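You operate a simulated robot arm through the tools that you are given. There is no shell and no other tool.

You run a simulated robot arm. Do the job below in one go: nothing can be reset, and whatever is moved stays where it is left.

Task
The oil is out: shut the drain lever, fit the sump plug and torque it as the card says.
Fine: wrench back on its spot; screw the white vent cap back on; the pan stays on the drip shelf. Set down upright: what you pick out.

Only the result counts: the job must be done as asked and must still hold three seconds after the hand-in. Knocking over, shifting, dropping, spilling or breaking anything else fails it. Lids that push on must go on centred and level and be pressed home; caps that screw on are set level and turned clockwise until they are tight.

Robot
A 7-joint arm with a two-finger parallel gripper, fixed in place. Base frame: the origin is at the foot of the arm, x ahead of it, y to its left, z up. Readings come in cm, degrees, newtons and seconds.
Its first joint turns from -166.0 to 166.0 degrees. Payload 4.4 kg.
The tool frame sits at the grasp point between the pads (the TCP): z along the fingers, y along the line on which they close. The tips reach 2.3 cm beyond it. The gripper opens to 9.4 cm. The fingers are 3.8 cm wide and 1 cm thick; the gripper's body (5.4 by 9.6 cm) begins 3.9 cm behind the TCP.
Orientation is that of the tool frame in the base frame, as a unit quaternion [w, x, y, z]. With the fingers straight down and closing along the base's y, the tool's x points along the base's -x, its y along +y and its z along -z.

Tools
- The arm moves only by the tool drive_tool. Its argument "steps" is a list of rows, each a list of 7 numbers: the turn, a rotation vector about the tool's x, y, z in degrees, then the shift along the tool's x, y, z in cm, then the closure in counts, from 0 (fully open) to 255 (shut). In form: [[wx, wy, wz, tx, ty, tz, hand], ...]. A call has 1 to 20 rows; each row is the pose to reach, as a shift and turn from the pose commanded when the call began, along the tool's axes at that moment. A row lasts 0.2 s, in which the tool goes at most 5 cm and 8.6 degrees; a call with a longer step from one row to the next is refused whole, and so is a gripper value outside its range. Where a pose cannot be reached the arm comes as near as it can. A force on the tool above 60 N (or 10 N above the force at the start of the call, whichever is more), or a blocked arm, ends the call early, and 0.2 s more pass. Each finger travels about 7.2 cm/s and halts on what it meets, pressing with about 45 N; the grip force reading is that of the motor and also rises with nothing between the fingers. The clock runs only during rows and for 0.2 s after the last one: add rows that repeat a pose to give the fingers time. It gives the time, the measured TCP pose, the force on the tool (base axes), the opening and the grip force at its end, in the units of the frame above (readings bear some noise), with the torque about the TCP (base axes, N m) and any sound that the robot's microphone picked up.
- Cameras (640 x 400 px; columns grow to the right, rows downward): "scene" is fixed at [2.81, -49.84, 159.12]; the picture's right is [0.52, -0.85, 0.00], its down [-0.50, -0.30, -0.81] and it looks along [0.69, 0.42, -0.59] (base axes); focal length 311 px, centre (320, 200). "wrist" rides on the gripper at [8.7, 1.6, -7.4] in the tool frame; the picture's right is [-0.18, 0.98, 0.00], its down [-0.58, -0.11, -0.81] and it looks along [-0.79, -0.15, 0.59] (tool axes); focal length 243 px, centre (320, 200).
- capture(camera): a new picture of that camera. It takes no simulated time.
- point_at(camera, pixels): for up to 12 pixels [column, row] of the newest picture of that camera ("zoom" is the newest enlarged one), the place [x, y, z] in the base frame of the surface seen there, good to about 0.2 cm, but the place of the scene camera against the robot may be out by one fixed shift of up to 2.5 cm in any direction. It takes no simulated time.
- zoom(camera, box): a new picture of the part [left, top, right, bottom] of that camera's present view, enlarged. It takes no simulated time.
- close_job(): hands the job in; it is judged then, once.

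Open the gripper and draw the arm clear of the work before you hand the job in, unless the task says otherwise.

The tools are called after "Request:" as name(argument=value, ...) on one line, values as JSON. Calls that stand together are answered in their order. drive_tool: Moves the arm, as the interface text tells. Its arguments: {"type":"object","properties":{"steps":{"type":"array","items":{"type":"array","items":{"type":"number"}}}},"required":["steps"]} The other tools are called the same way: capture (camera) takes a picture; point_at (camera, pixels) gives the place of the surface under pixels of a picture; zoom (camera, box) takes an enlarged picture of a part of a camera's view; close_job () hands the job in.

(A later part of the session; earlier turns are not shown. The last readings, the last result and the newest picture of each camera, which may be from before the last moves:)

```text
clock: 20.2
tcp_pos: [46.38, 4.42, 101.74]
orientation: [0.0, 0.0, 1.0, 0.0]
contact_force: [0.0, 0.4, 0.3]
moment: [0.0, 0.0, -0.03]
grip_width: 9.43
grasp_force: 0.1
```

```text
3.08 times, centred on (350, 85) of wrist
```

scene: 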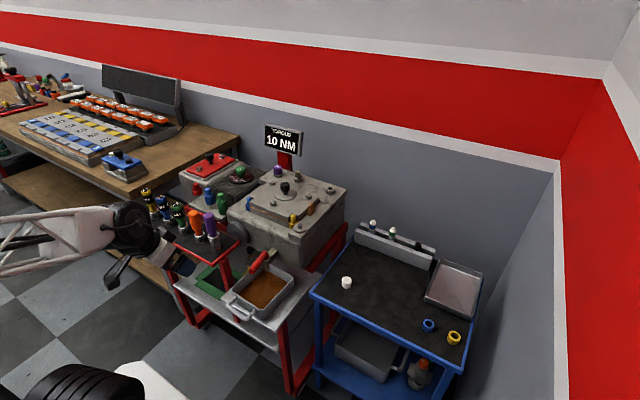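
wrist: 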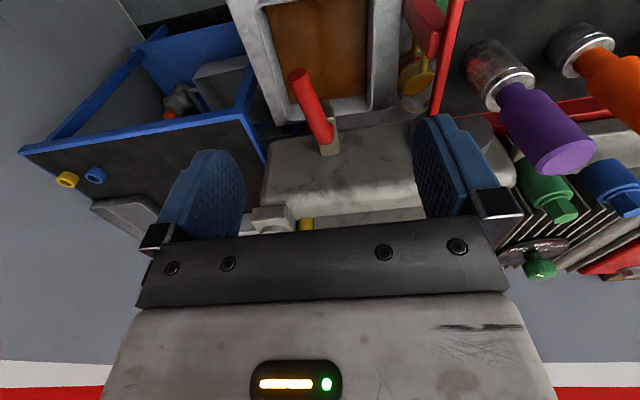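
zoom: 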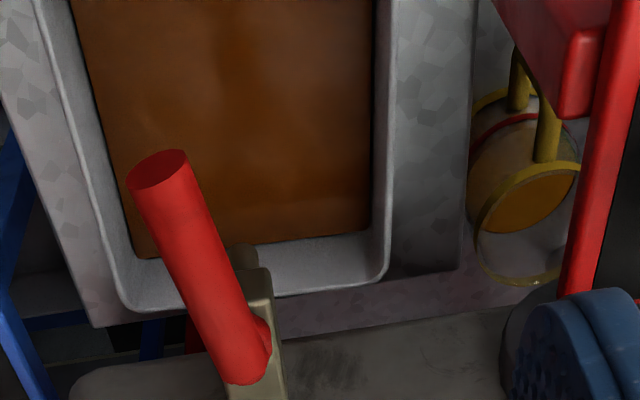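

The handle spans from (300,78) to (328,140). I measure handle, hub, block, disc and rack corner.

Request:
point_at(camera="wrist", pixels=[[300, 75], [305, 90], [313, 107], [321, 125], [326, 138], [333, 128], [331, 150], [337, 145], [432, 130], [470, 130], [440, 112], [420, 80]])

Request:
zoom(camera="wrist", box=[280, 55, 360, 165])

```text
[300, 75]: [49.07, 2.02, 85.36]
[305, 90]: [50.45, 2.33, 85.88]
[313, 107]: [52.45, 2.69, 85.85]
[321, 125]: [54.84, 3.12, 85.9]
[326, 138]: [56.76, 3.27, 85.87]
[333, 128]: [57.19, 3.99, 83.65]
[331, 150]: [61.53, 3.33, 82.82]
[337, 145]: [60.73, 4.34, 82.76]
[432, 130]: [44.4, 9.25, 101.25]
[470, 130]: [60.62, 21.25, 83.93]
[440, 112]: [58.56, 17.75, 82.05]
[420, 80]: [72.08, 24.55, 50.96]
```

```text
3.64 times, centred on (320, 110) of wrist
```

zoom: 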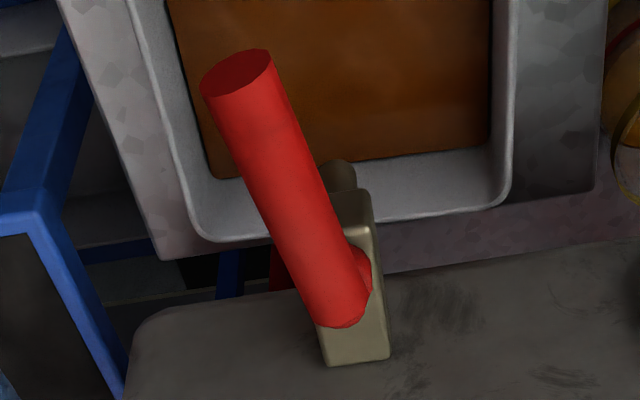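

I check the block's edge direction against the handle to learn the engine's yaw and the lever's present angle.

Request:
point_at(camera="wrist", pixels=[[332, 117], [333, 122], [336, 138], [338, 150], [324, 152], [329, 105], [326, 100], [290, 62], [277, 62], [380, 125], [300, 160], [400, 150]])

Request:
zoom(camera="wrist", box=[310, 95, 350, 160])

```text
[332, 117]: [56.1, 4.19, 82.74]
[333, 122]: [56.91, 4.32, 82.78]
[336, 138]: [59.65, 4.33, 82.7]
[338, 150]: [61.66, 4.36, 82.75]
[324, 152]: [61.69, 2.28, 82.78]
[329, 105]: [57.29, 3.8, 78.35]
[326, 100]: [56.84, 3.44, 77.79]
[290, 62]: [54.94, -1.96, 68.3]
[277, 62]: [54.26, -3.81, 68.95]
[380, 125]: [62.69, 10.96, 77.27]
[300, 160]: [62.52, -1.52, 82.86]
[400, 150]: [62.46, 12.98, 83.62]
```

```text
6.15 times, centred on (330, 128) of wrist
```

zoom: 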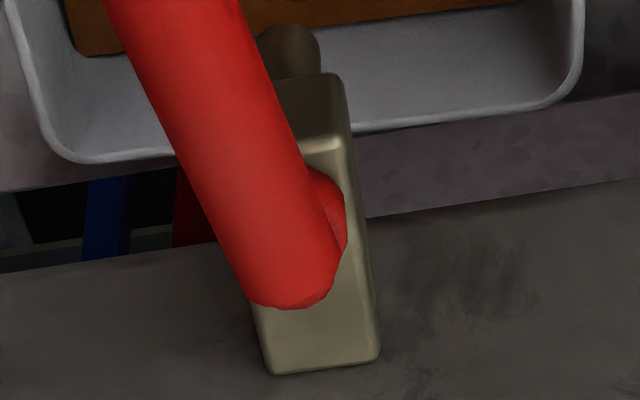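

The block is square to the base (y 2.2–4.4, top z 82.75) while the handle points 9° to the -y side; pivot ≈(57.5,3.35). I measure the rack and the purple driver nearby before pushing.

Request:
point_at(camera="wrist", pixels=[[560, 155], [540, 110], [500, 75], [485, 50], [436, 105], [445, 60], [425, 40], [600, 60], [580, 45], [475, 100], [450, 20], [330, 10]])

```text
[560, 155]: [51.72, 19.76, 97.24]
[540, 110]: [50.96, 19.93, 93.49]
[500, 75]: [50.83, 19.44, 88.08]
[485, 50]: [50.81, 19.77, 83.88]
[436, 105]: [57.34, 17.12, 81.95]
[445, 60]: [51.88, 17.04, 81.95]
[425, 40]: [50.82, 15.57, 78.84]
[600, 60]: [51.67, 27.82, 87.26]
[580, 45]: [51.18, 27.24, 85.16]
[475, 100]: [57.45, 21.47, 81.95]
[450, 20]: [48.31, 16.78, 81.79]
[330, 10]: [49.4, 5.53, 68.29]
```

The rack edge is at y≈17 and clear of the lever sweep. I close the fingers and lower them at (50.5,-1.5) on the -y side of the handle, tips at z≈82.3, ready to push toward +y (clockwise, the usual closing direction).

Request:
drive_tool(steps=[[0, 0, 0, -2, -3, 0, 255], [0, 0, 0, -4.1, -5.9, 0, 255], [0, 0, 0, -4.1, -5.9, 4, 255], [0, 0, 0, -4.1, -5.9, 8, 255], [0, 0, 0, -4.1, -5.9, 12, 255], [0, 0, 0, -4.1, -5.9, 15.5, 255], [0, 0, 0, -4.1, -5.9, 17.1, 255], [0, 0, 0, -4.1, -5.9, 17.1, 255]])

Request:
capture(camera="wrist")

```text
clock: 22.0
tcp_pos: [50.31, -1.43, 84.52]
orientation: [0.0, 0.001, 1.0, 0.0]
contact_force: [-0.2, -0.1, 0.2]
moment: [0.01, 0.0, 0.0]
grip_width: 0.02
grasp_force: 42.5
```

```text
taken
```

wrist: 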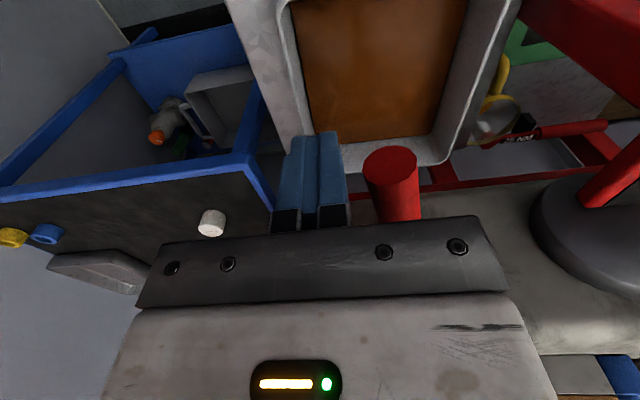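

The fingers are beside the red handle (390,175). I push gently 3 cm toward +y and watch the force.

Request:
drive_tool(steps=[[0, 0, 0, 0, 0.7, 0, 255], [0, 0, 0, 0, 1.4, 0, 255], [0, 0, 0, 0, 1.9, 0, 255], [0, 0, 0, 0, 2.4, 0, 255], [0, 0, 0, 0, 2.8, 0, 255], [0, 0, 0, 0, 3.2, 0, 255]])

Request:
capture(camera="wrist")

```text
clock: 23.3
tcp_pos: [50.4, 0.72, 84.43]
orientation: [0.0, 0.0, 1.0, 0.0]
contact_force: [1.1, -47.8, -0.1]
moment: [0.29, 0.0, -0.78]
grip_width: 0.01
grasp_force: 42.1
stopped in row 6: the force on the tool passed its limit at 69 N (the readings are from after the stop); the commanded pose is now the measured one
```

```text
taken
```

wrist: 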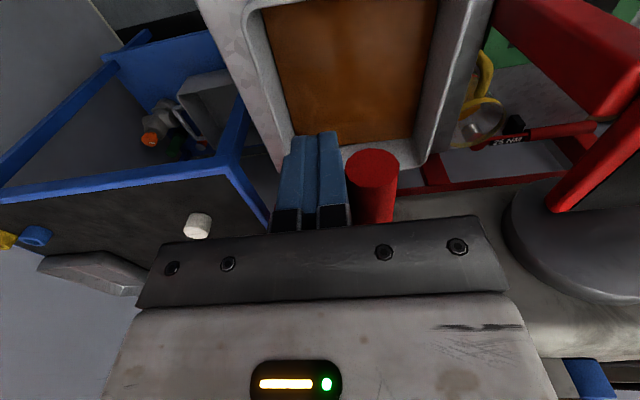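

The handle is against its open stop on that side (force rose at once at y 0.7). I back off, lift over the handle and set the fingers on its +y side to push toward -y instead.

Request:
drive_tool(steps=[[0, 0, 0, 0, -1, 0, 255], [0, 0, 0, 0, -1.5, -2, 255], [0, 0, 0, 0, -1.5, -6, 255], [0, 0, 0, -0.3, 1.5, -6, 255], [0, 0, 0, -0.6, 5, -6, 255], [0, 0, 0, -0.6, 6.3, -5, 255], [0, 0, 0, -0.6, 6.3, -2, 255], [0, 0, 0, -0.6, 6.3, 0, 255]])

Request:
capture(camera="wrist")

```text
clock: 25.1
tcp_pos: [50.93, 7.25, 84.49]
orientation: [-0.001, 0.001, 1.0, 0.0]
contact_force: [0.3, -0.7, 0.6]
moment: [-0.03, 0.0, 0.0]
grip_width: 0.0
grasp_force: 42.5
```

```text
taken
```

wrist: 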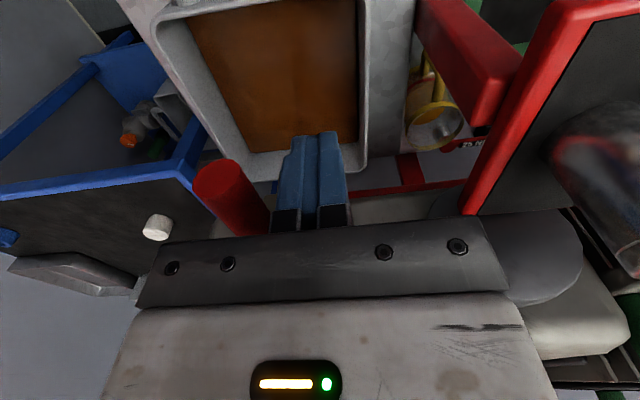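

Fingers are on the +y side of the handle (232,195). I push toward -y along the arc, first half.

Request:
drive_tool(steps=[[0, 0, 0, 0, -1.0, 0, 255], [0, 0, 0, 0, -1.9, 0, 255], [0, 0, 0, 0, -2.6, 0, 255], [0, 0, 0, 0, -3.2, 0, 255], [0, 0, 0, 0, -3.8, 0, 255], [0, 0, 0, 0, -4.5, 0, 255], [0, 0, 0, -0.2, -5.5, 0, 255], [0, 0, 0, -0.5, -6.5, 0, 255]])

Request:
capture(camera="wrist")

```text
clock: 26.9
tcp_pos: [51.51, 0.7, 84.61]
orientation: [0.0, 0.002, 1.0, 0.0]
contact_force: [-1.7, 0.8, -0.5]
moment: [0.01, -0.01, 0.02]
grip_width: 0.01
grasp_force: 42.6
```

```text
taken
```

wrist: 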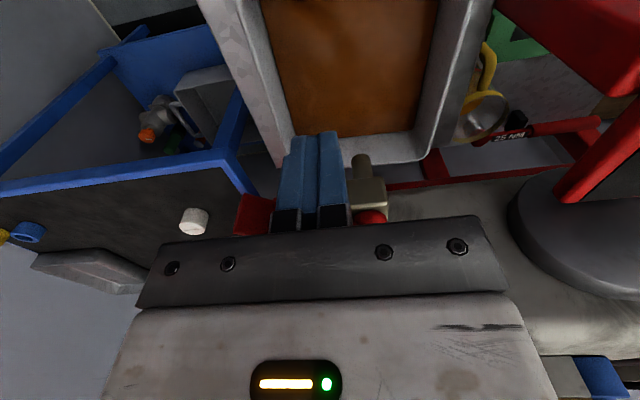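

The lever swings freely toward -y (force near 0). I continue along the arc until it meets its closed stop.

Request:
drive_tool(steps=[[0, 0, 0, -0.3, -1.0, 0, 255], [0, 0, 0, -0.7, -1.5, 0, 255], [0, 0, 0, -1.2, -2.0, 0, 255], [0, 0, 0, -1.7, -2.4, 0, 255], [0, 0, 0, -2.2, -2.8, 0, 255], [0, 0, 0, -2.7, -3.1, 0, 255], [0, 0, 0, -3.1, -3.3, 0, 255], [0, 0, 0, -3.5, -3.4, 0, 255], [0, 0, 0, -3.9, -3.4, 0, 255], [0, 0, 0, -4.3, -3.4, 0, 255]])

Request:
capture(camera="wrist")

```text
clock: 28.7
tcp_pos: [54.55, -2.52, 84.28]
orientation: [-0.004, 0.001, 1.0, 0.0]
contact_force: [-24.3, 1.1, 8.2]
moment: [-0.02, -0.36, 0.1]
grip_width: 0.0
grasp_force: 42.5
stopped in row 9: the force on the tool passed its limit at 73 N (the readings are from after the stop); the commanded pose is now the measured one
```

```text
taken
```

wrist: 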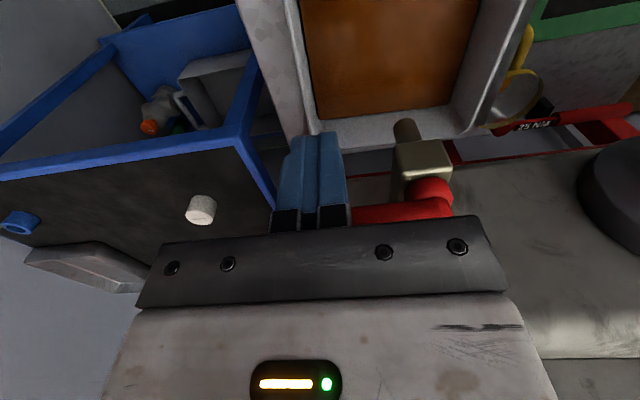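

The lever met its stop crosswise to the pipe (θ≈270°, 73 N). I back off and lift to check its resting position.

Request:
drive_tool(steps=[[0, 0, 0, 1, 0, 0, 255], [0, 0, 0, 4, 0, -1, 255], [0, 0, 0, 6, 0, -5, 255], [0, 0, 0, 8, 2, -9, 255], [0, 0, 0, 8, 4, -13, 255], [0, 0, 0, 8, 6, -17, 0]])

Request:
capture(camera="wrist")

Request:
zoom(camera="wrist", box=[250, 60, 420, 170])

```text
clock: 30.1
tcp_pos: [46.75, 3.69, 101.41]
orientation: [-0.003, 0.0, 1.0, 0.001]
contact_force: [0.4, 0.3, 0.0]
moment: [0.02, -0.01, -0.01]
grip_width: 5.35
grasp_force: 0.0
```

```text
taken
```

wrist: 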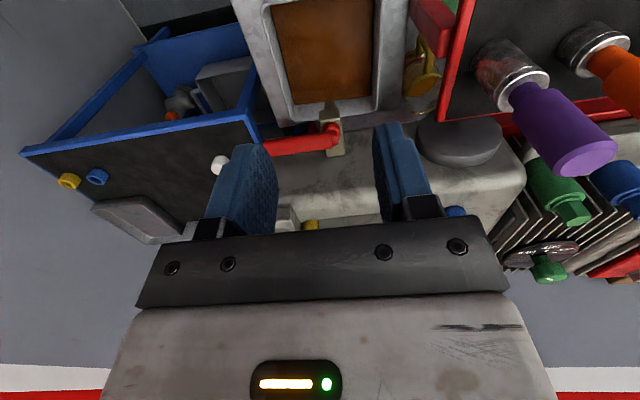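

```text
3.64 times, centred on (335, 115) of wrist
```

zoom: 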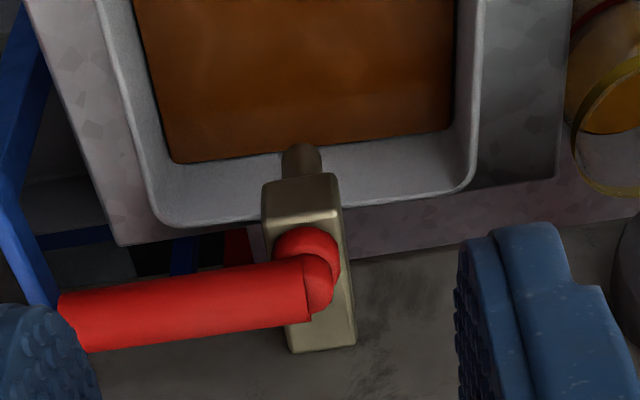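

The handle now lies crosswise. I measure its direction along its ridge.

Request:
point_at(camera="wrist", pixels=[[330, 138], [315, 142], [300, 144], [285, 146], [275, 147], [332, 125], [330, 148]])

Request:
zoom(camera="wrist", box=[430, 0, 640, 200])

```text
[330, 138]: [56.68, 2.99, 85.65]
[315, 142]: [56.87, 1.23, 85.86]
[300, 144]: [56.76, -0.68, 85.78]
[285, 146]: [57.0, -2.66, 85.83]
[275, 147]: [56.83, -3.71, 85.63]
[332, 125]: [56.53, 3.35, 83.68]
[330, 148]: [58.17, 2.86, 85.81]
```

```text
2.00 times, centred on (535, 100) of wrist
```

zoom: 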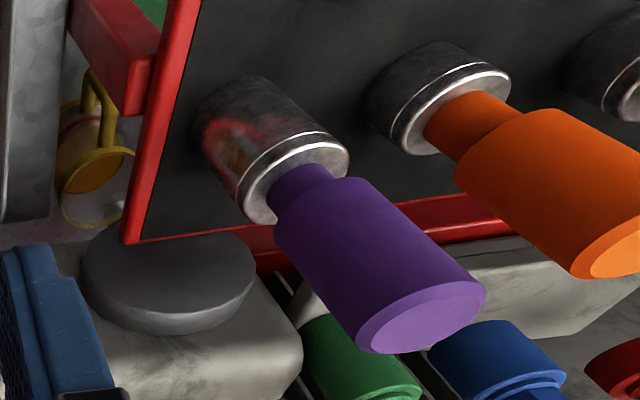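

The lever is at y-direction within a degree: shut. Now I travel to above the black plug, turning the tool -90° about its axis so that the fingers close along x onto the plug's flats.

Request:
drive_tool(steps=[[0, 0, 0, -2, -3, -2, 0], [0, 0, -7, -5, -6, -4, 0], [0, 0, -14, -8.5, -9, -4, 0], [0, 0, -21, -12, -12, -4, 0], [0, 0, -28, -15.5, -15, -4, 0], [0, 0, -35, -19, -18, -4, 0], [0, 0, -42, -22.5, -21, -4, 0], [0, 0, -49, -26, -24, -4, 0], [0, 0, -56, -29.5, -27, -4, 0], [0, 0, -63, -33, -30, -4, 0], [0, 0, -70, -36.5, -33, -4, 0], [0, 0, -77, -40, -36, -4, 0], [0, 0, -84, -43.5, -39, -2, 0], [0, 0, -90, -46.6, -41.6, 0, 0], [0, 0, -90, -46.6, -41.6, 4, 0], [0, 0, -90, -46.6, -41.6, 8, 0]])

Request:
capture(camera="wrist")

```text
refused: row 13 steps farther than a row can; nothing moved
```

```text
taken
```

wrist: 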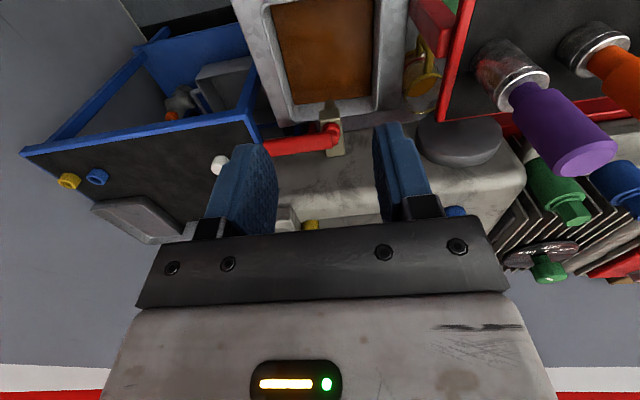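

Row 13 was just over the 5 cm limit; I resend with the descent separated.

Request:
drive_tool(steps=[[0, 0, 0, -2, -3, -2, 0], [0, 0, -7, -5, -6, -4, 0], [0, 0, -14, -8.5, -9, -4, 0], [0, 0, -21, -12, -12, -4, 0], [0, 0, -28, -15.5, -15, -4, 0], [0, 0, -35, -19, -18, -4, 0], [0, 0, -42, -22.5, -21, -4, 0], [0, 0, -49, -26, -24, -4, 0], [0, 0, -56, -29.5, -27, -4, 0], [0, 0, -63, -33, -30, -4, 0], [0, 0, -70, -36.5, -33, -4, 0], [0, 0, -77, -40, -36, -4, 0], [0, 0, -84, -43.5, -39, -4, 0], [0, 0, -90, -46.6, -41.6, -4, 0], [0, 0, -90, -46.6, -41.6, 0, 0], [0, 0, -90, -46.6, -41.6, 4, 0], [0, 0, -90, -46.6, -41.6, 8, 0]])

Request:
capture(camera="wrist")

```text
clock: 33.7
tcp_pos: [93.28, -38.04, 93.08]
orientation: [0.002, 0.707, -0.707, -0.001]
contact_force: [0.0, 0.1, -0.1]
moment: [-0.03, 0.0, -0.03]
grip_width: 9.4
grasp_force: 0.0
```

```text
taken
```

wrist: 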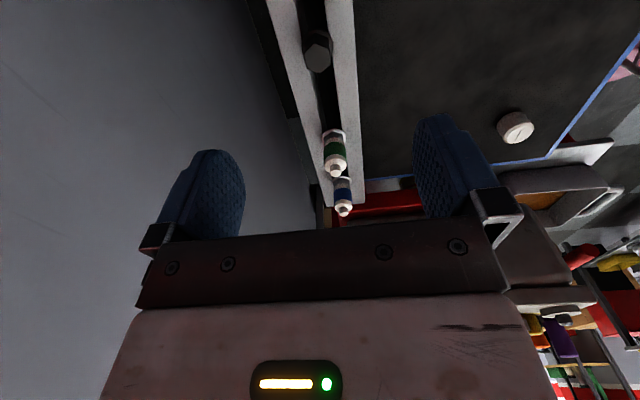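

The plug shows at (318,52) in the turned view. I enlarge and measure it for the exact centre and the flats.

Request:
zoom(camera="wrist", box=[280, 20, 360, 90])

Request:
point_at(camera="wrist", pixels=[[318, 60], [308, 60], [329, 58], [318, 70], [317, 40], [317, 33], [290, 40], [345, 40]])

```text
5.71 times, centred on (320, 55) of wrist
```

zoom: 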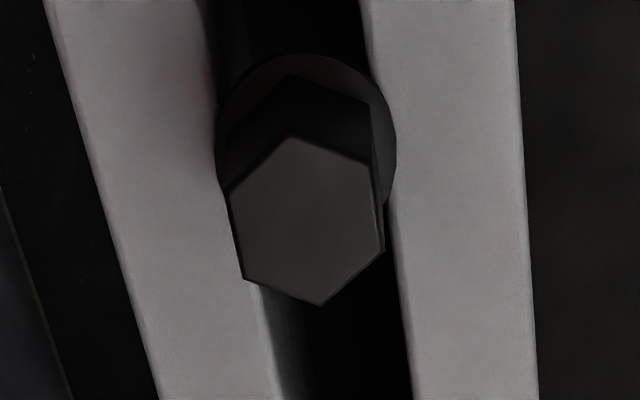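

```text
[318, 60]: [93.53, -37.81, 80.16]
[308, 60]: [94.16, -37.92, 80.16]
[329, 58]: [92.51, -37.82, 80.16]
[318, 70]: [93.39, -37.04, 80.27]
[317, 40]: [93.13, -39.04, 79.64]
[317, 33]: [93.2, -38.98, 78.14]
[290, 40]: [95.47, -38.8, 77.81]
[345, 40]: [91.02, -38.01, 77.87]
```

Plug centre ≈(93.5,-37.9), flats face ±x, top z 80.16. I descend to TCP z≈80.8 (tips 0.6 cm above the rail) with the fingers partly open.

Request:
drive_tool(steps=[[0, 0, 0, -0.1, -0.15, 3, 100], [0, 0, 0, -0.14, -0.17, 6, 120], [0, 0, 0, -0.14, -0.17, 9, 120], [0, 0, 0, -0.14, -0.17, 11, 120], [0, 0, 0, -0.14, -0.17, 12.3, 120], [0, 0, 0, -0.14, -0.17, 12.3, 120]])

Request:
capture(camera="wrist")

```text
clock: 35.1
tcp_pos: [93.42, -37.93, 80.71]
orientation: [-0.002, -0.707, 0.707, 0.002]
contact_force: [0.8, -0.3, -0.1]
moment: [-0.01, 0.01, -0.01]
grip_width: 4.98
grasp_force: 0.1
```

```text
taken
```

wrist: 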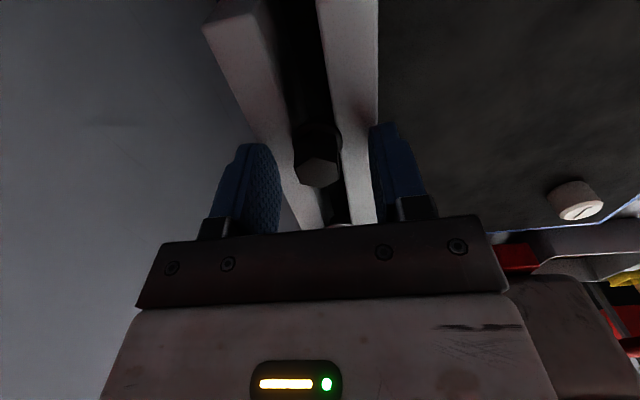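

The plug is centred between the fingers at (318,160). I close on it.

Request:
drive_tool(steps=[[0, 0, 0, 0, 0, 0, 160], [0, 0, 0, 0, 0, 0, 200], [0, 0, 0, 0, 0, 0, 255], [0, 0, 0, 0, 0, 0, 255], [0, 0, 0, 0, 0, 0, 255]])

Request:
capture(camera="wrist")

```text
clock: 36.3
tcp_pos: [93.43, -37.82, 80.69]
orientation: [-0.002, -0.707, 0.707, 0.002]
contact_force: [-0.4, -1.1, 0.0]
moment: [0.02, 0.01, -0.01]
grip_width: 2.25
grasp_force: 44.9
```

```text
taken
```

wrist: 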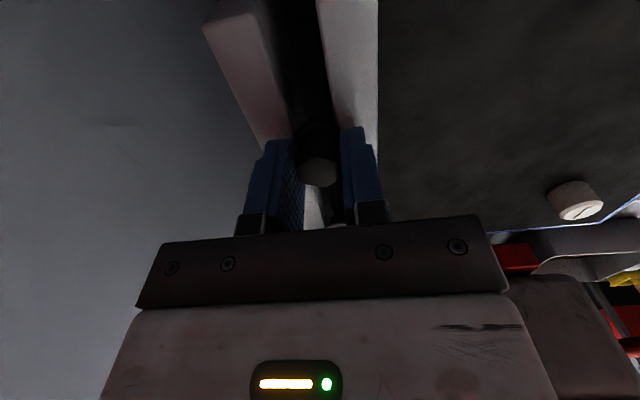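

Gripped at 2.25 cm width, 45 N. I lift it straight up 12 cm.

Request:
drive_tool(steps=[[0, 0, 0, 0, 0, -1, 255], [0, 0, 0, 0, 0, -2, 255], [0, 0, 0, 0, 0, -4, 255], [0, 0, 0, 0, 0, -7, 255], [0, 0, 0, 0, 0, -11, 255], [0, 0, 0, 0, 0, -15, 255], [0, 0, 0, 0, 0, -19, 255]])

Request:
capture(camera="wrist")

Request:
zoom(camera="scene", box=[340, 160, 480, 270])

```text
clock: 37.9
tcp_pos: [93.52, -38.06, 99.96]
orientation: [-0.003, -0.707, 0.708, 0.002]
contact_force: [-0.5, 0.5, -1.8]
moment: [-0.03, 0.02, 0.0]
grip_width: 2.26
grasp_force: 45.1
```

```text
taken
```

wrist: 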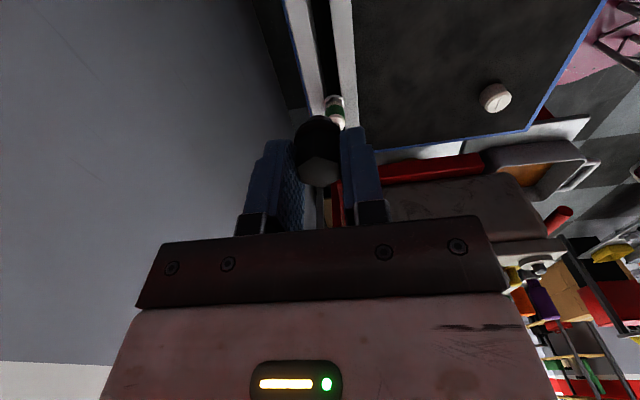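

```text
3.64 times, centred on (410, 215) of scene
```

zoom: 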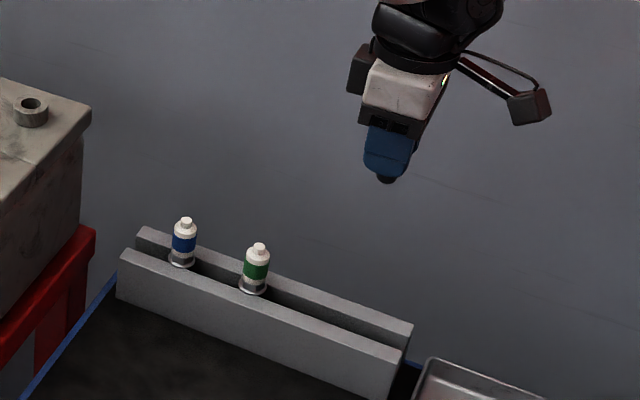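

The plug is held. I enlarge to see its underside/shank length.

Request:
zoom(camera="scene", box=[410, 185, 445, 210])

Request:
zoom(camera="wrist", box=[270, 90, 370, 200])

Request:
point_at(camera="wrist", pixels=[[318, 172], [318, 160], [318, 140], [318, 125], [318, 118], [302, 140], [335, 140], [345, 12], [325, 12]])

```text
16.00 times, centred on (428, 198) of scene
```

zoom: 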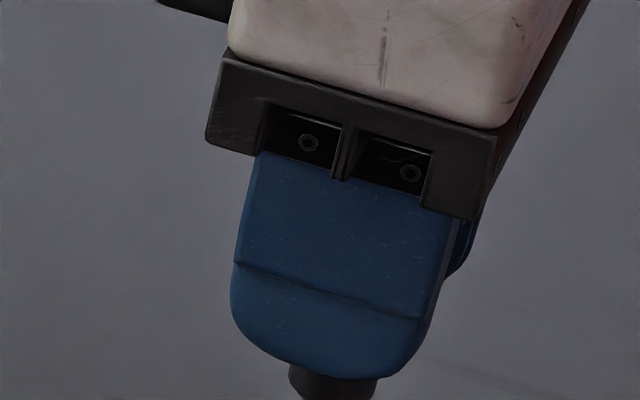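

```text
3.64 times, centred on (320, 145) of wrist
```

zoom: 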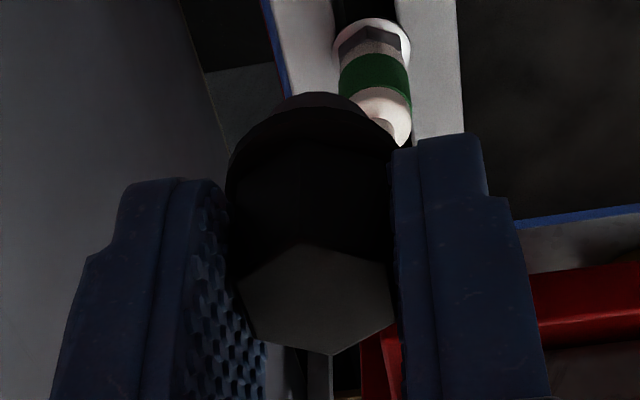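

```text
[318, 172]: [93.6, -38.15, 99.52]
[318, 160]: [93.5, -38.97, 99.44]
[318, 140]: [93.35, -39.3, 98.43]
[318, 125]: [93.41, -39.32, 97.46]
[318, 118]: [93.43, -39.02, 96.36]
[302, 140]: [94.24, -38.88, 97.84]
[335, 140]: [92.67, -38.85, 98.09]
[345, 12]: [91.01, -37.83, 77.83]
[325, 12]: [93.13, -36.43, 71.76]
```

Request:
zoom(camera="scene", box=[410, 195, 450, 220])

```text
16.00 times, centred on (430, 208) of scene
```

zoom: 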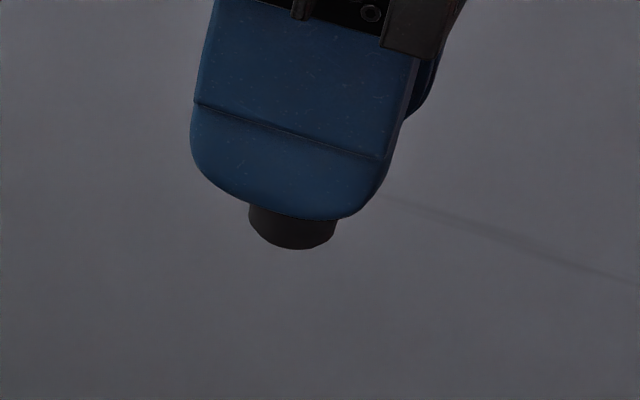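

The plug's shank (~1.7 cm thick) shows under the fingertips. I carry it to above the open boss near (88.9,-3.35), staying high, to measure the hole again.

Request:
drive_tool(steps=[[0, 0, 0, -1, 0, -3, 255], [0, 0, 0, -5, 0.5, -4.5, 255], [0, 0, 0, -9.5, 1, -5, 255], [0, 0, 0, -14, 1.6, -5, 255], [0, 0, 0, -18.5, 2.2, -5, 255], [0, 0, 0, -23, 2.8, -5, 255], [0, 0, 0, -27.5, 3.5, -5, 255], [0, 0, 0, -31.5, 4.2, -5, 255], [0, 0, 0, -34.7, 4.6, -5, 255], [0, 0, 0, -34.7, 4.6, -5, 255]])

Request:
capture(camera="wrist")

Request:
zoom(camera="wrist", box=[270, 20, 370, 130])

```text
clock: 40.1
tcp_pos: [88.93, -3.23, 105.0]
orientation: [-0.002, -0.707, 0.708, 0.002]
contact_force: [0.5, -0.6, 0.1]
moment: [0.0, -0.02, 0.0]
grip_width: 2.26
grasp_force: 44.9
```

```text
taken
```

wrist: 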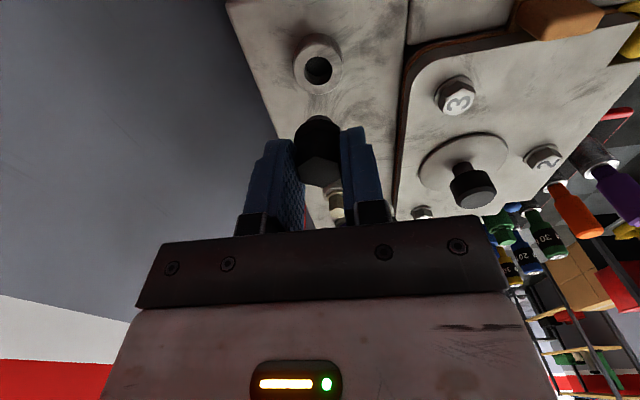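

```text
3.64 times, centred on (320, 75) of wrist
```

zoom: 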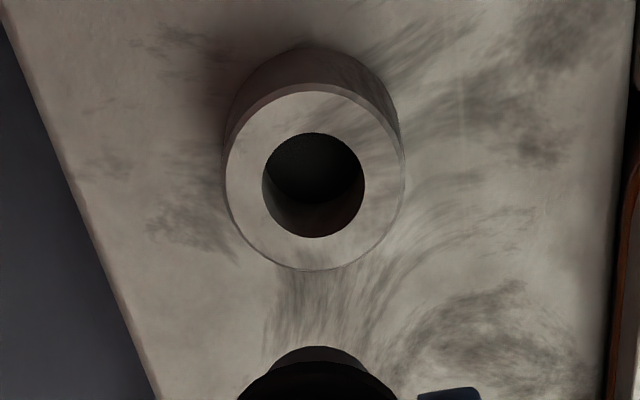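

The hole is clearly visible, centred near (318,71). I measure symmetric points on its rim and outer edge.

Request:
point_at(camera="wrist", pixels=[[302, 71], [334.5, 71], [318, 54], [318, 87.5], [297, 71], [341, 71], [318.6, 48], [318.6, 92], [318, 72], [318, 60]])

```text
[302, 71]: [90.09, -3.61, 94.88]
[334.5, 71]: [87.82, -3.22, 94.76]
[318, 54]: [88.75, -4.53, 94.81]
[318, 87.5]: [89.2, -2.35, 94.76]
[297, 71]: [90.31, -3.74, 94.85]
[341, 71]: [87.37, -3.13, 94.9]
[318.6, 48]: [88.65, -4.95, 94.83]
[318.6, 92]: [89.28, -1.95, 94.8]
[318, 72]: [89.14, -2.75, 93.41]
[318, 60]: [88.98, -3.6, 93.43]
```

Hole centre ≈(88.95,-3.43), rim z 94.8, bottom ≈93.4. I align (plug axis offset ≈0.1 cm) and lower the plug slowly until it touches.

Request:
drive_tool(steps=[[0, 0, 0, 0.12, 0.03, 2, 255], [0, 0, 0, 0.12, 0.03, 4, 255], [0, 0, 0, 0.12, 0.03, 5.2, 255], [0, 0, 0, 0.12, 0.03, 5.5, 255], [0, 0, 0, 0.12, 0.03, 5.8, 255], [0, 0, 0, 0.12, 0.03, 6.0, 255], [0, 0, 0, 0.12, 0.03, 6.2, 255], [0, 0, 0, 0.12, 0.03, 6.2, 255]])

Request:
capture(camera="wrist")

```text
clock: 41.9
tcp_pos: [88.93, -3.38, 98.61]
orientation: [-0.002, -0.707, 0.708, 0.002]
contact_force: [-0.7, 0.0, 1.0]
moment: [0.03, 0.02, 0.01]
grip_width: 2.28
grasp_force: 45.4
```

```text
taken
```

wrist: 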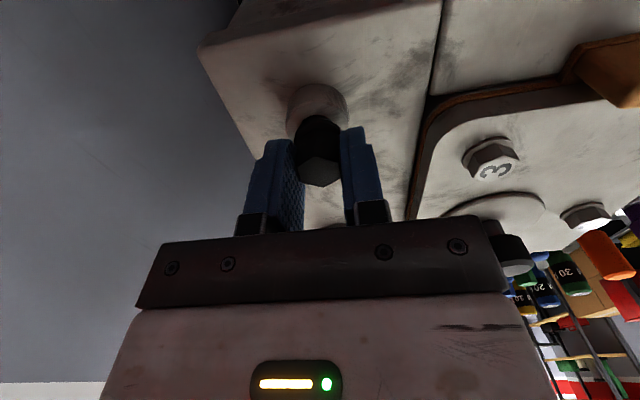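

No contact force yet at TCP z 98.6. I enlarge to check the shank against the hole.

Request:
zoom(camera="wrist", box=[270, 70, 370, 190])

Request:
zoom(camera="scene", box=[290, 150, 370, 215])

```text
3.33 times, centred on (320, 130) of wrist
```

zoom: 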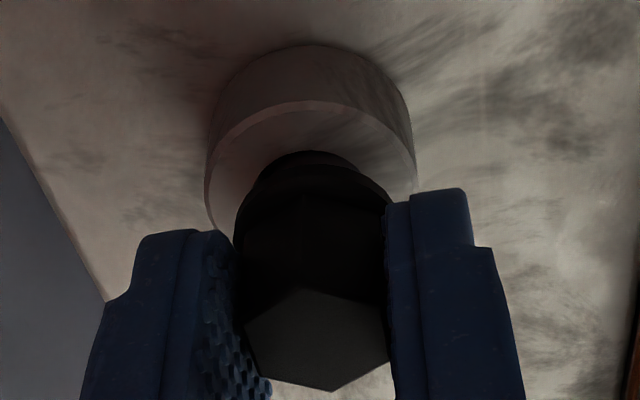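

```text
6.15 times, centred on (330, 182) of scene
```

zoom: 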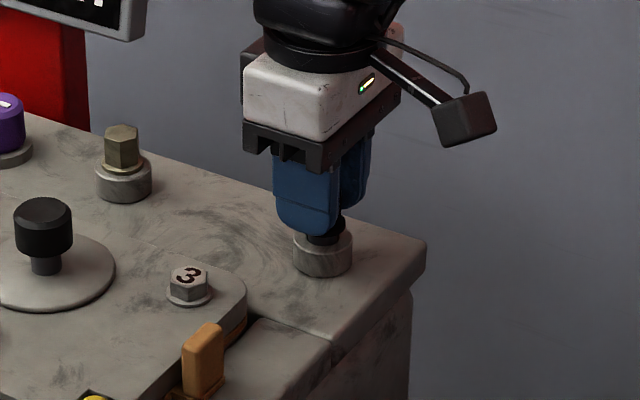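

The plug is right at the mouth of the boss. I lower further in small steps.

Request:
drive_tool(steps=[[0, 0, 0, 0, 0, 0.15, 255], [0, 0, 0, 0, 0, 0.3, 255], [0, 0, 0, 0, 0, 0.45, 255], [0, 0, 0, 0, 0, 0.6, 255], [0, 0, 0, 0, 0, 0.75, 255], [0, 0, 0, 0, 0, 0.75, 255]])

Request:
zoom(camera="wrist", box=[270, 70, 370, 190])

```text
clock: 43.3
tcp_pos: [88.84, -3.33, 97.96]
orientation: [-0.001, -0.707, 0.707, 0.001]
contact_force: [23.0, 3.3, 8.5]
moment: [0.13, -0.78, 0.08]
grip_width: 2.25
grasp_force: 44.7
```

```text
3.33 times, centred on (320, 130) of wrist
```

zoom: 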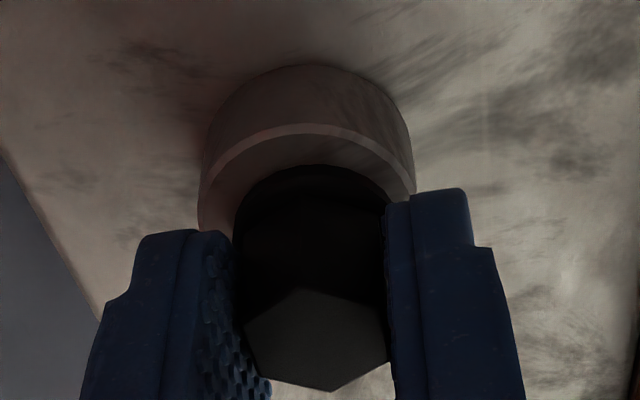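

The shank is in the mouth, pressing sideways (+23 N x). I ease +x by about 0.12 cm and re-read.

Request:
drive_tool(steps=[[0, 0, 0, 0, -0.06, 0, 255], [0, 0, 0, -0.02, -0.12, 0, 255], [0, 0, 0, -0.02, -0.12, 0, 255]])

```text
clock: 44.1
tcp_pos: [88.98, -3.3, 97.8]
orientation: [-0.002, -0.706, 0.708, 0.001]
contact_force: [31.5, 18.7, 0.0]
moment: [0.39, -0.74, 0.03]
grip_width: 2.25
grasp_force: 44.1
```

Request:
drive_tool(steps=[[0, 0, 0, -0.05, -0.08, 0, 255], [0, 0, 0, -0.1, -0.15, 0, 255], [0, 0, 0, -0.1, -0.15, 0, 255]])

Request:
zoom(camera="wrist", box=[270, 70, 370, 190])

```text
clock: 44.9
tcp_pos: [88.99, -3.39, 97.73]
orientation: [-0.003, -0.707, 0.707, 0.002]
contact_force: [-17.5, -0.1, 6.3]
moment: [-0.27, -0.24, -0.03]
grip_width: 2.25
grasp_force: 44.7
```

```text
3.33 times, centred on (320, 130) of wrist
```

zoom: 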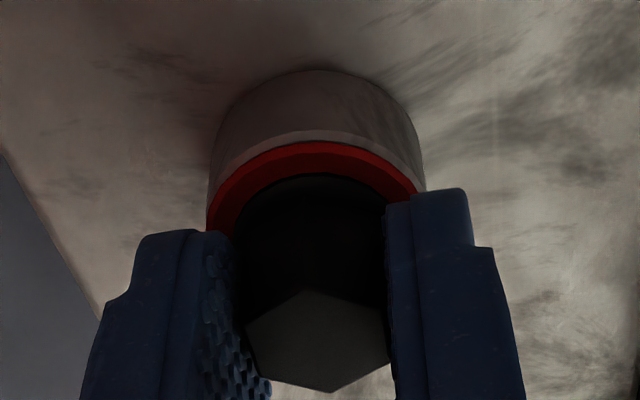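

A red ring has appeared on the boss top around the plug. I look at it from the scene camera as well.

Request:
zoom(camera="scene", box=[290, 150, 370, 215])

Request:
capture(camera="wrist")

```text
6.15 times, centred on (330, 182) of scene
```

zoom: 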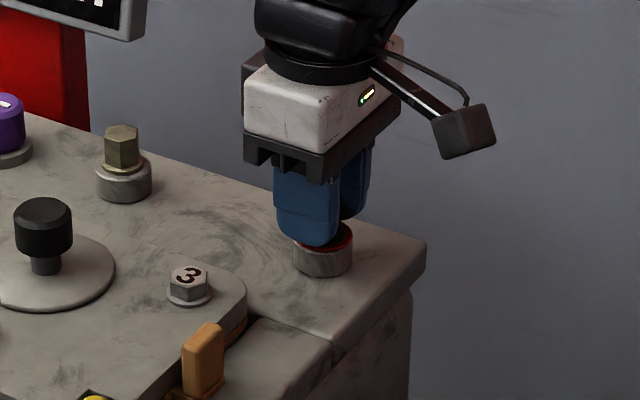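

```text
taken
```

wrist: 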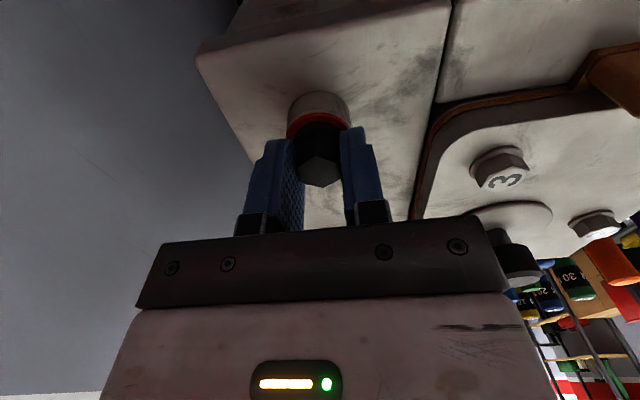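

The plug seems to sit at the rim (TCP z 97.73). I ease the side load and open the fingers to see how it sits.

Request:
drive_tool(steps=[[0, 0, 0, 0, 0.06, 0, 255], [0, 0, 0, 0, 0.06, 0, 255], [0, 0, 0, 0, 0.06, 0, 200], [0, 0, 0, 0, 0.06, 0, 150], [0, 0, 0, 0, 0.06, 0, 120], [0, 0, 0, 0, 0.06, 0, 120]])

Request:
drive_tool(steps=[[0, 0, 0, 0, 0, -2, 120], [0, 0, 0, 0, 0, -5, 100], [0, 0, 0, 0, 0, -8, 60]])

Request:
capture(camera="wrist")

Request:
zoom(camera="wrist", box=[270, 20, 370, 130])

Request:
zoom(camera="scene", box=[290, 150, 370, 215])

```text
clock: 46.3
tcp_pos: [89.11, -3.39, 97.88]
orientation: [0.002, 0.707, -0.707, -0.002]
contact_force: [0.7, 0.2, 0.0]
moment: [-0.01, 0.0, 0.02]
grip_width: 4.98
grasp_force: 0.1
```

```text
clock: 47.1
tcp_pos: [88.98, -3.15, 105.75]
orientation: [-0.003, -0.707, 0.707, 0.002]
contact_force: [0.5, 0.4, -0.8]
moment: [-0.01, -0.02, -0.01]
grip_width: 7.2
grasp_force: 0.2
```

```text
taken
```

wrist: 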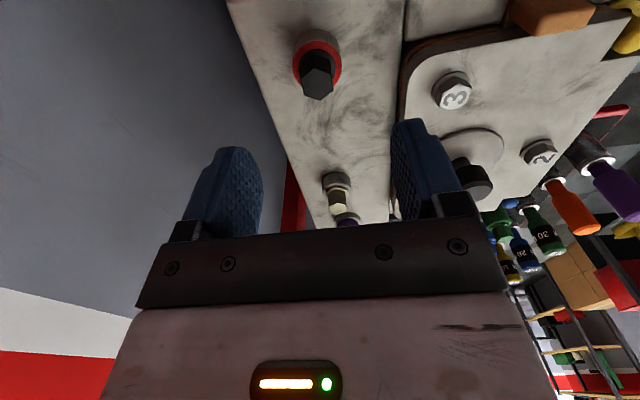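

```text
3.64 times, centred on (320, 75) of wrist
```

zoom: 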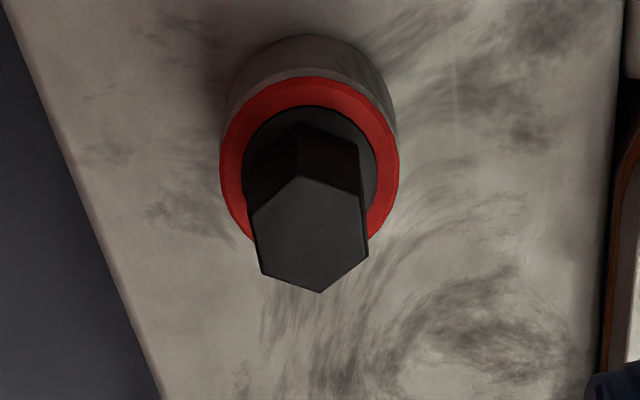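

```text
6.15 times, centred on (330, 182) of scene
```

zoom: 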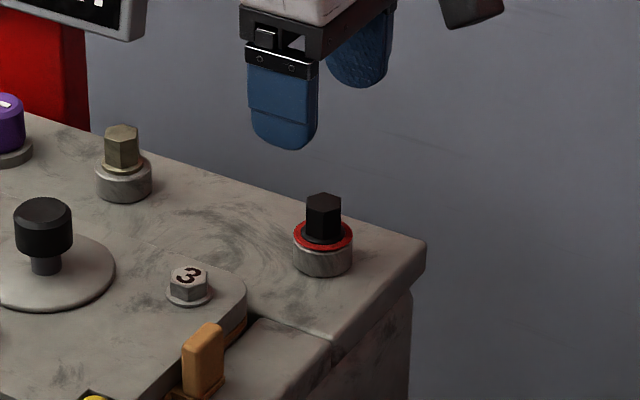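

The plug stands in the boss with a red collar lit, likely "not torqued yet". I check its seat height and level.

Request:
point_at(camera="wrist", pixels=[[318, 88], [308, 80], [328, 78], [318, 97], [305, 63], [338, 63], [316, 50], [316, 57], [340, 200], [336, 185]])

```text
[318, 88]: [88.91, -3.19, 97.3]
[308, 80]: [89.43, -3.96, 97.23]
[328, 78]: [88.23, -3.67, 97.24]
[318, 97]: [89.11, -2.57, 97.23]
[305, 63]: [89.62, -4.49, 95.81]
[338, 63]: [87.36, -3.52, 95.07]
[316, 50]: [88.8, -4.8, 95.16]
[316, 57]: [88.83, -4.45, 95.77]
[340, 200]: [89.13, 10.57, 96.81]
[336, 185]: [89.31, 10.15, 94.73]
```

Hex top is level at z≈97.25. Now the 10 NM wrench: I travel to above the yellow wrench at about (52.2,54.1).

Request:
drive_tool(steps=[[0, 0, 0, 0, 0, -3, 0], [0, 0, 0, -3.8, 2.5, -4, 0], [0, 0, 0, -7.6, 5, -4, 0], [0, 0, 0, -11.4, 7.5, -4, 0], [0, 0, 0, -15.2, 10, -4, 0], [0, 0, 0, -19, 12.5, -4, 0], [0, 0, 0, -22.8, 15, -4, 0], [0, 0, 0, -26.6, 17.5, -4, 0], [0, 0, 0, -30.4, 20, -4, 0], [0, 0, 0, -34.2, 22.5, -4, 0], [0, 0, 0, -38, 25, -4, 0], [0, 0, 0, -41.8, 27.5, -4, 0], [0, 0, 0, -45.6, 30, -4, 0], [0, 0, 0, -49.4, 32.5, -4, 0], [0, 0, 0, -53.2, 35, -4, 0], [0, 0, 0, -57, 36.8, -4, 0]])

Request:
capture(camera="wrist")

Request:
capture(camera="scene")

```text
clock: 50.5
tcp_pos: [52.31, 53.45, 109.55]
orientation: [-0.002, -0.706, 0.709, 0.002]
contact_force: [0.1, -0.3, -0.1]
moment: [-0.01, -0.03, -0.02]
grip_width: 9.39
grasp_force: 0.1
```

```text
taken
```

wrist: 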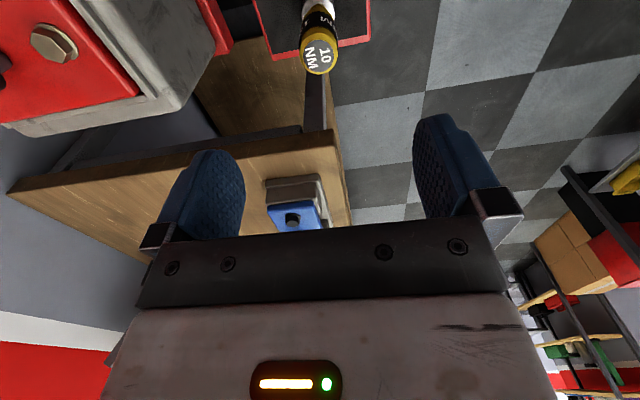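

```text
taken
```

scene: 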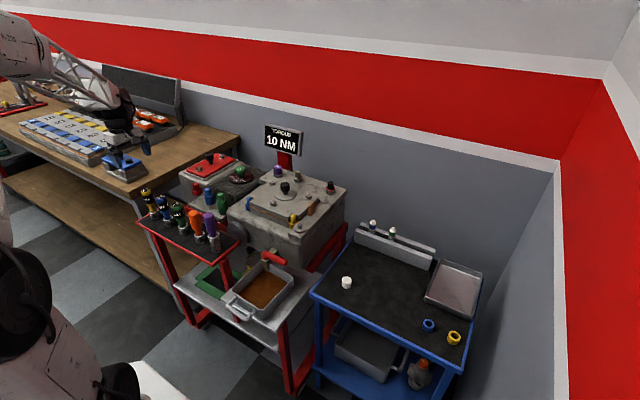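

The yellow wrench's "10 NM" top shows at (320,55). I enlarge and measure it.

Request:
zoom(camera="wrist", box=[270, 0, 370, 90])

Request:
point_at(camera="wrist", pixels=[[320, 53], [305, 53], [335, 53], [320, 70], [320, 38], [320, 28], [320, 15], [318, 5], [350, 20], [290, 20]])

```text
4.44 times, centred on (320, 45) of wrist
```

zoom: 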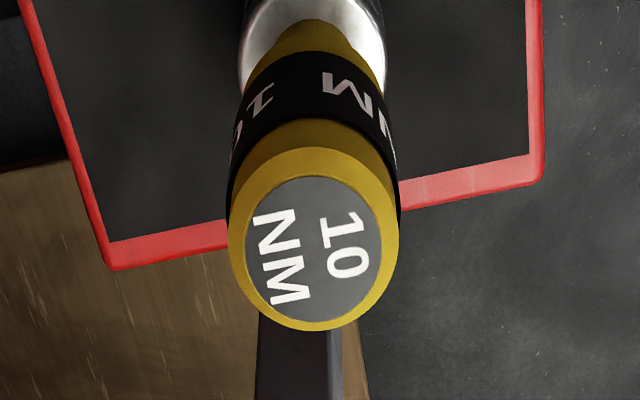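

```text
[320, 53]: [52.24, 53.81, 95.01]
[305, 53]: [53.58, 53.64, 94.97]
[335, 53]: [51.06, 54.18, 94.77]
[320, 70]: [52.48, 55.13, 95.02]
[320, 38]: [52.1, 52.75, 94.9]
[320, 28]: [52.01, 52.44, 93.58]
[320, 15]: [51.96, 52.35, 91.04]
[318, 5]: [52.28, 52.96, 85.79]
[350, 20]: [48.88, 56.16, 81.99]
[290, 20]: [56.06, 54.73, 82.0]
```

The wrench handle is centred at (52.3,53.95), 3.2 cm thick, top z 95.0. I descend to TCP z≈92 with fingers open along x around it.

Request:
drive_tool(steps=[[0, 0, 0, -0.5, 0, 4, 60], [0, 0, 0, -0.5, 0, 8, 60], [0, 0, 0, -0.5, 0, 11, 60], [0, 0, 0, -0.5, 0, 14, 60], [0, 0, 0, -0.5, 0, 16, 60], [0, 0, 0, -0.5, 0, 17.5, 60], [0, 0, 0, -0.5, 0, 17.5, 60]])

Request:
capture(camera="wrist")

```text
clock: 52.1
tcp_pos: [52.48, 54.34, 92.44]
orientation: [-0.002, -0.706, 0.708, 0.002]
contact_force: [-0.3, 0.3, -0.2]
moment: [-0.01, 0.0, 0.01]
grip_width: 7.22
grasp_force: 0.0
```

```text
taken
```

wrist: 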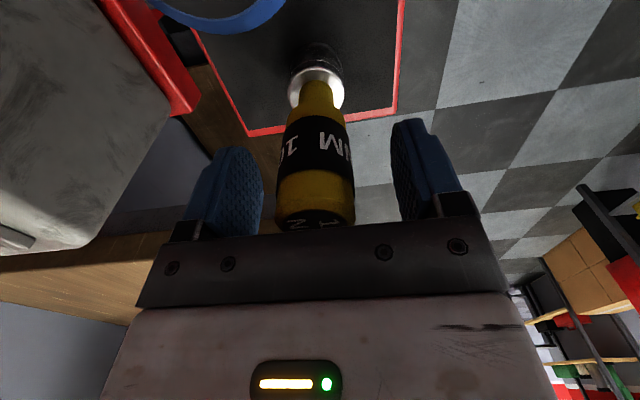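

The wrench handle is between the fingers. I nudge 0.3 cm back in y, 0.3 cm lower, then close on it.

Request:
drive_tool(steps=[[0, 0, 0, 0.3, 0.12, 0.35, 60], [0, 0, 0, 0.3, 0.12, 0.35, 60], [0, 0, 0, 0.3, 0.12, 0.35, 110], [0, 0, 0, 0.3, 0.12, 0.35, 140], [0, 0, 0, 0.3, 0.12, 0.35, 180], [0, 0, 0, 0.3, 0.12, 0.35, 255], [0, 0, 0, 0.3, 0.12, 0.35, 255], [0, 0, 0, 0.3, 0.12, 0.35, 255]])

Request:
capture(camera="wrist")

```text
clock: 53.9
tcp_pos: [52.26, 53.91, 92.2]
orientation: [-0.002, -0.706, 0.708, 0.001]
contact_force: [-1.7, 0.0, 0.6]
moment: [0.06, 0.13, -0.02]
grip_width: 3.22
grasp_force: 45.6
```

```text
taken
```

wrist: 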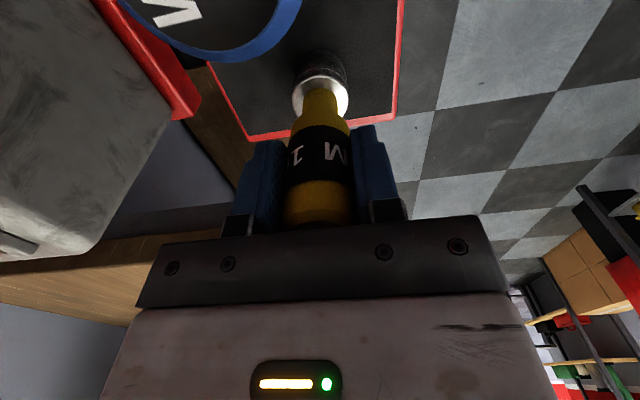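

Gripped at 3.22 cm. The spot to return to is TCP (52.26, 53.91, 92.2). I lift it straight up.

Request:
drive_tool(steps=[[0, 0, 0, 0, 0, -0.5, 255], [0, 0, 0, 0, 0, -1.5, 255], [0, 0, 0, 0, 0, -4, 255], [0, 0, 0, 0, 0, -8, 255], [0, 0, 0, 0, 0, -12, 255], [0, 0, 0, 0, 0, -16, 255], [0, 0, 0, 0, 0, -20, 255], [0, 0, 0, 0, 0, -24, 255], [0, 0, 0, 0, 0, -26, 255], [0, 0, 0, 0, 0, -26, 255]])

Request:
capture(camera="wrist")

Request:
zoom(camera="scene", box=[60, 60, 240, 250])

```text
clock: 56.1
tcp_pos: [52.08, 54.06, 118.2]
orientation: [-0.002, -0.707, 0.707, 0.002]
contact_force: [0.8, -0.6, -1.8]
moment: [0.01, 0.02, -0.01]
grip_width: 3.22
grasp_force: 44.7
```

```text
taken
```

wrist: 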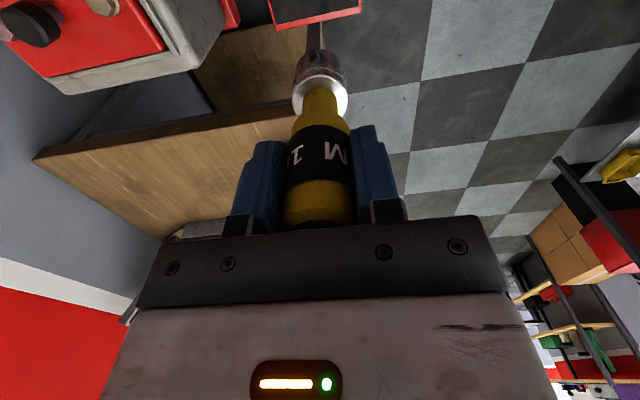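

```text
2.11 times, centred on (150, 155) of scene
```

zoom: 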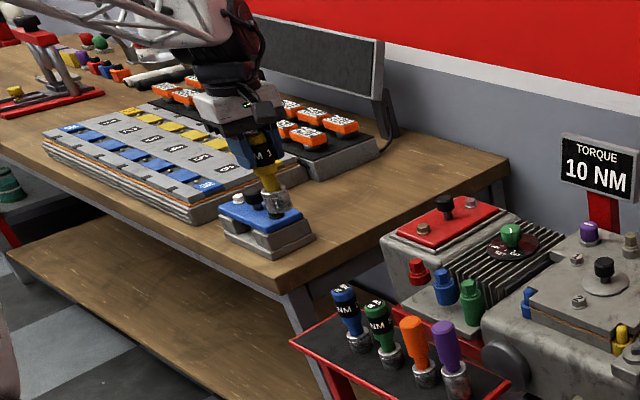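

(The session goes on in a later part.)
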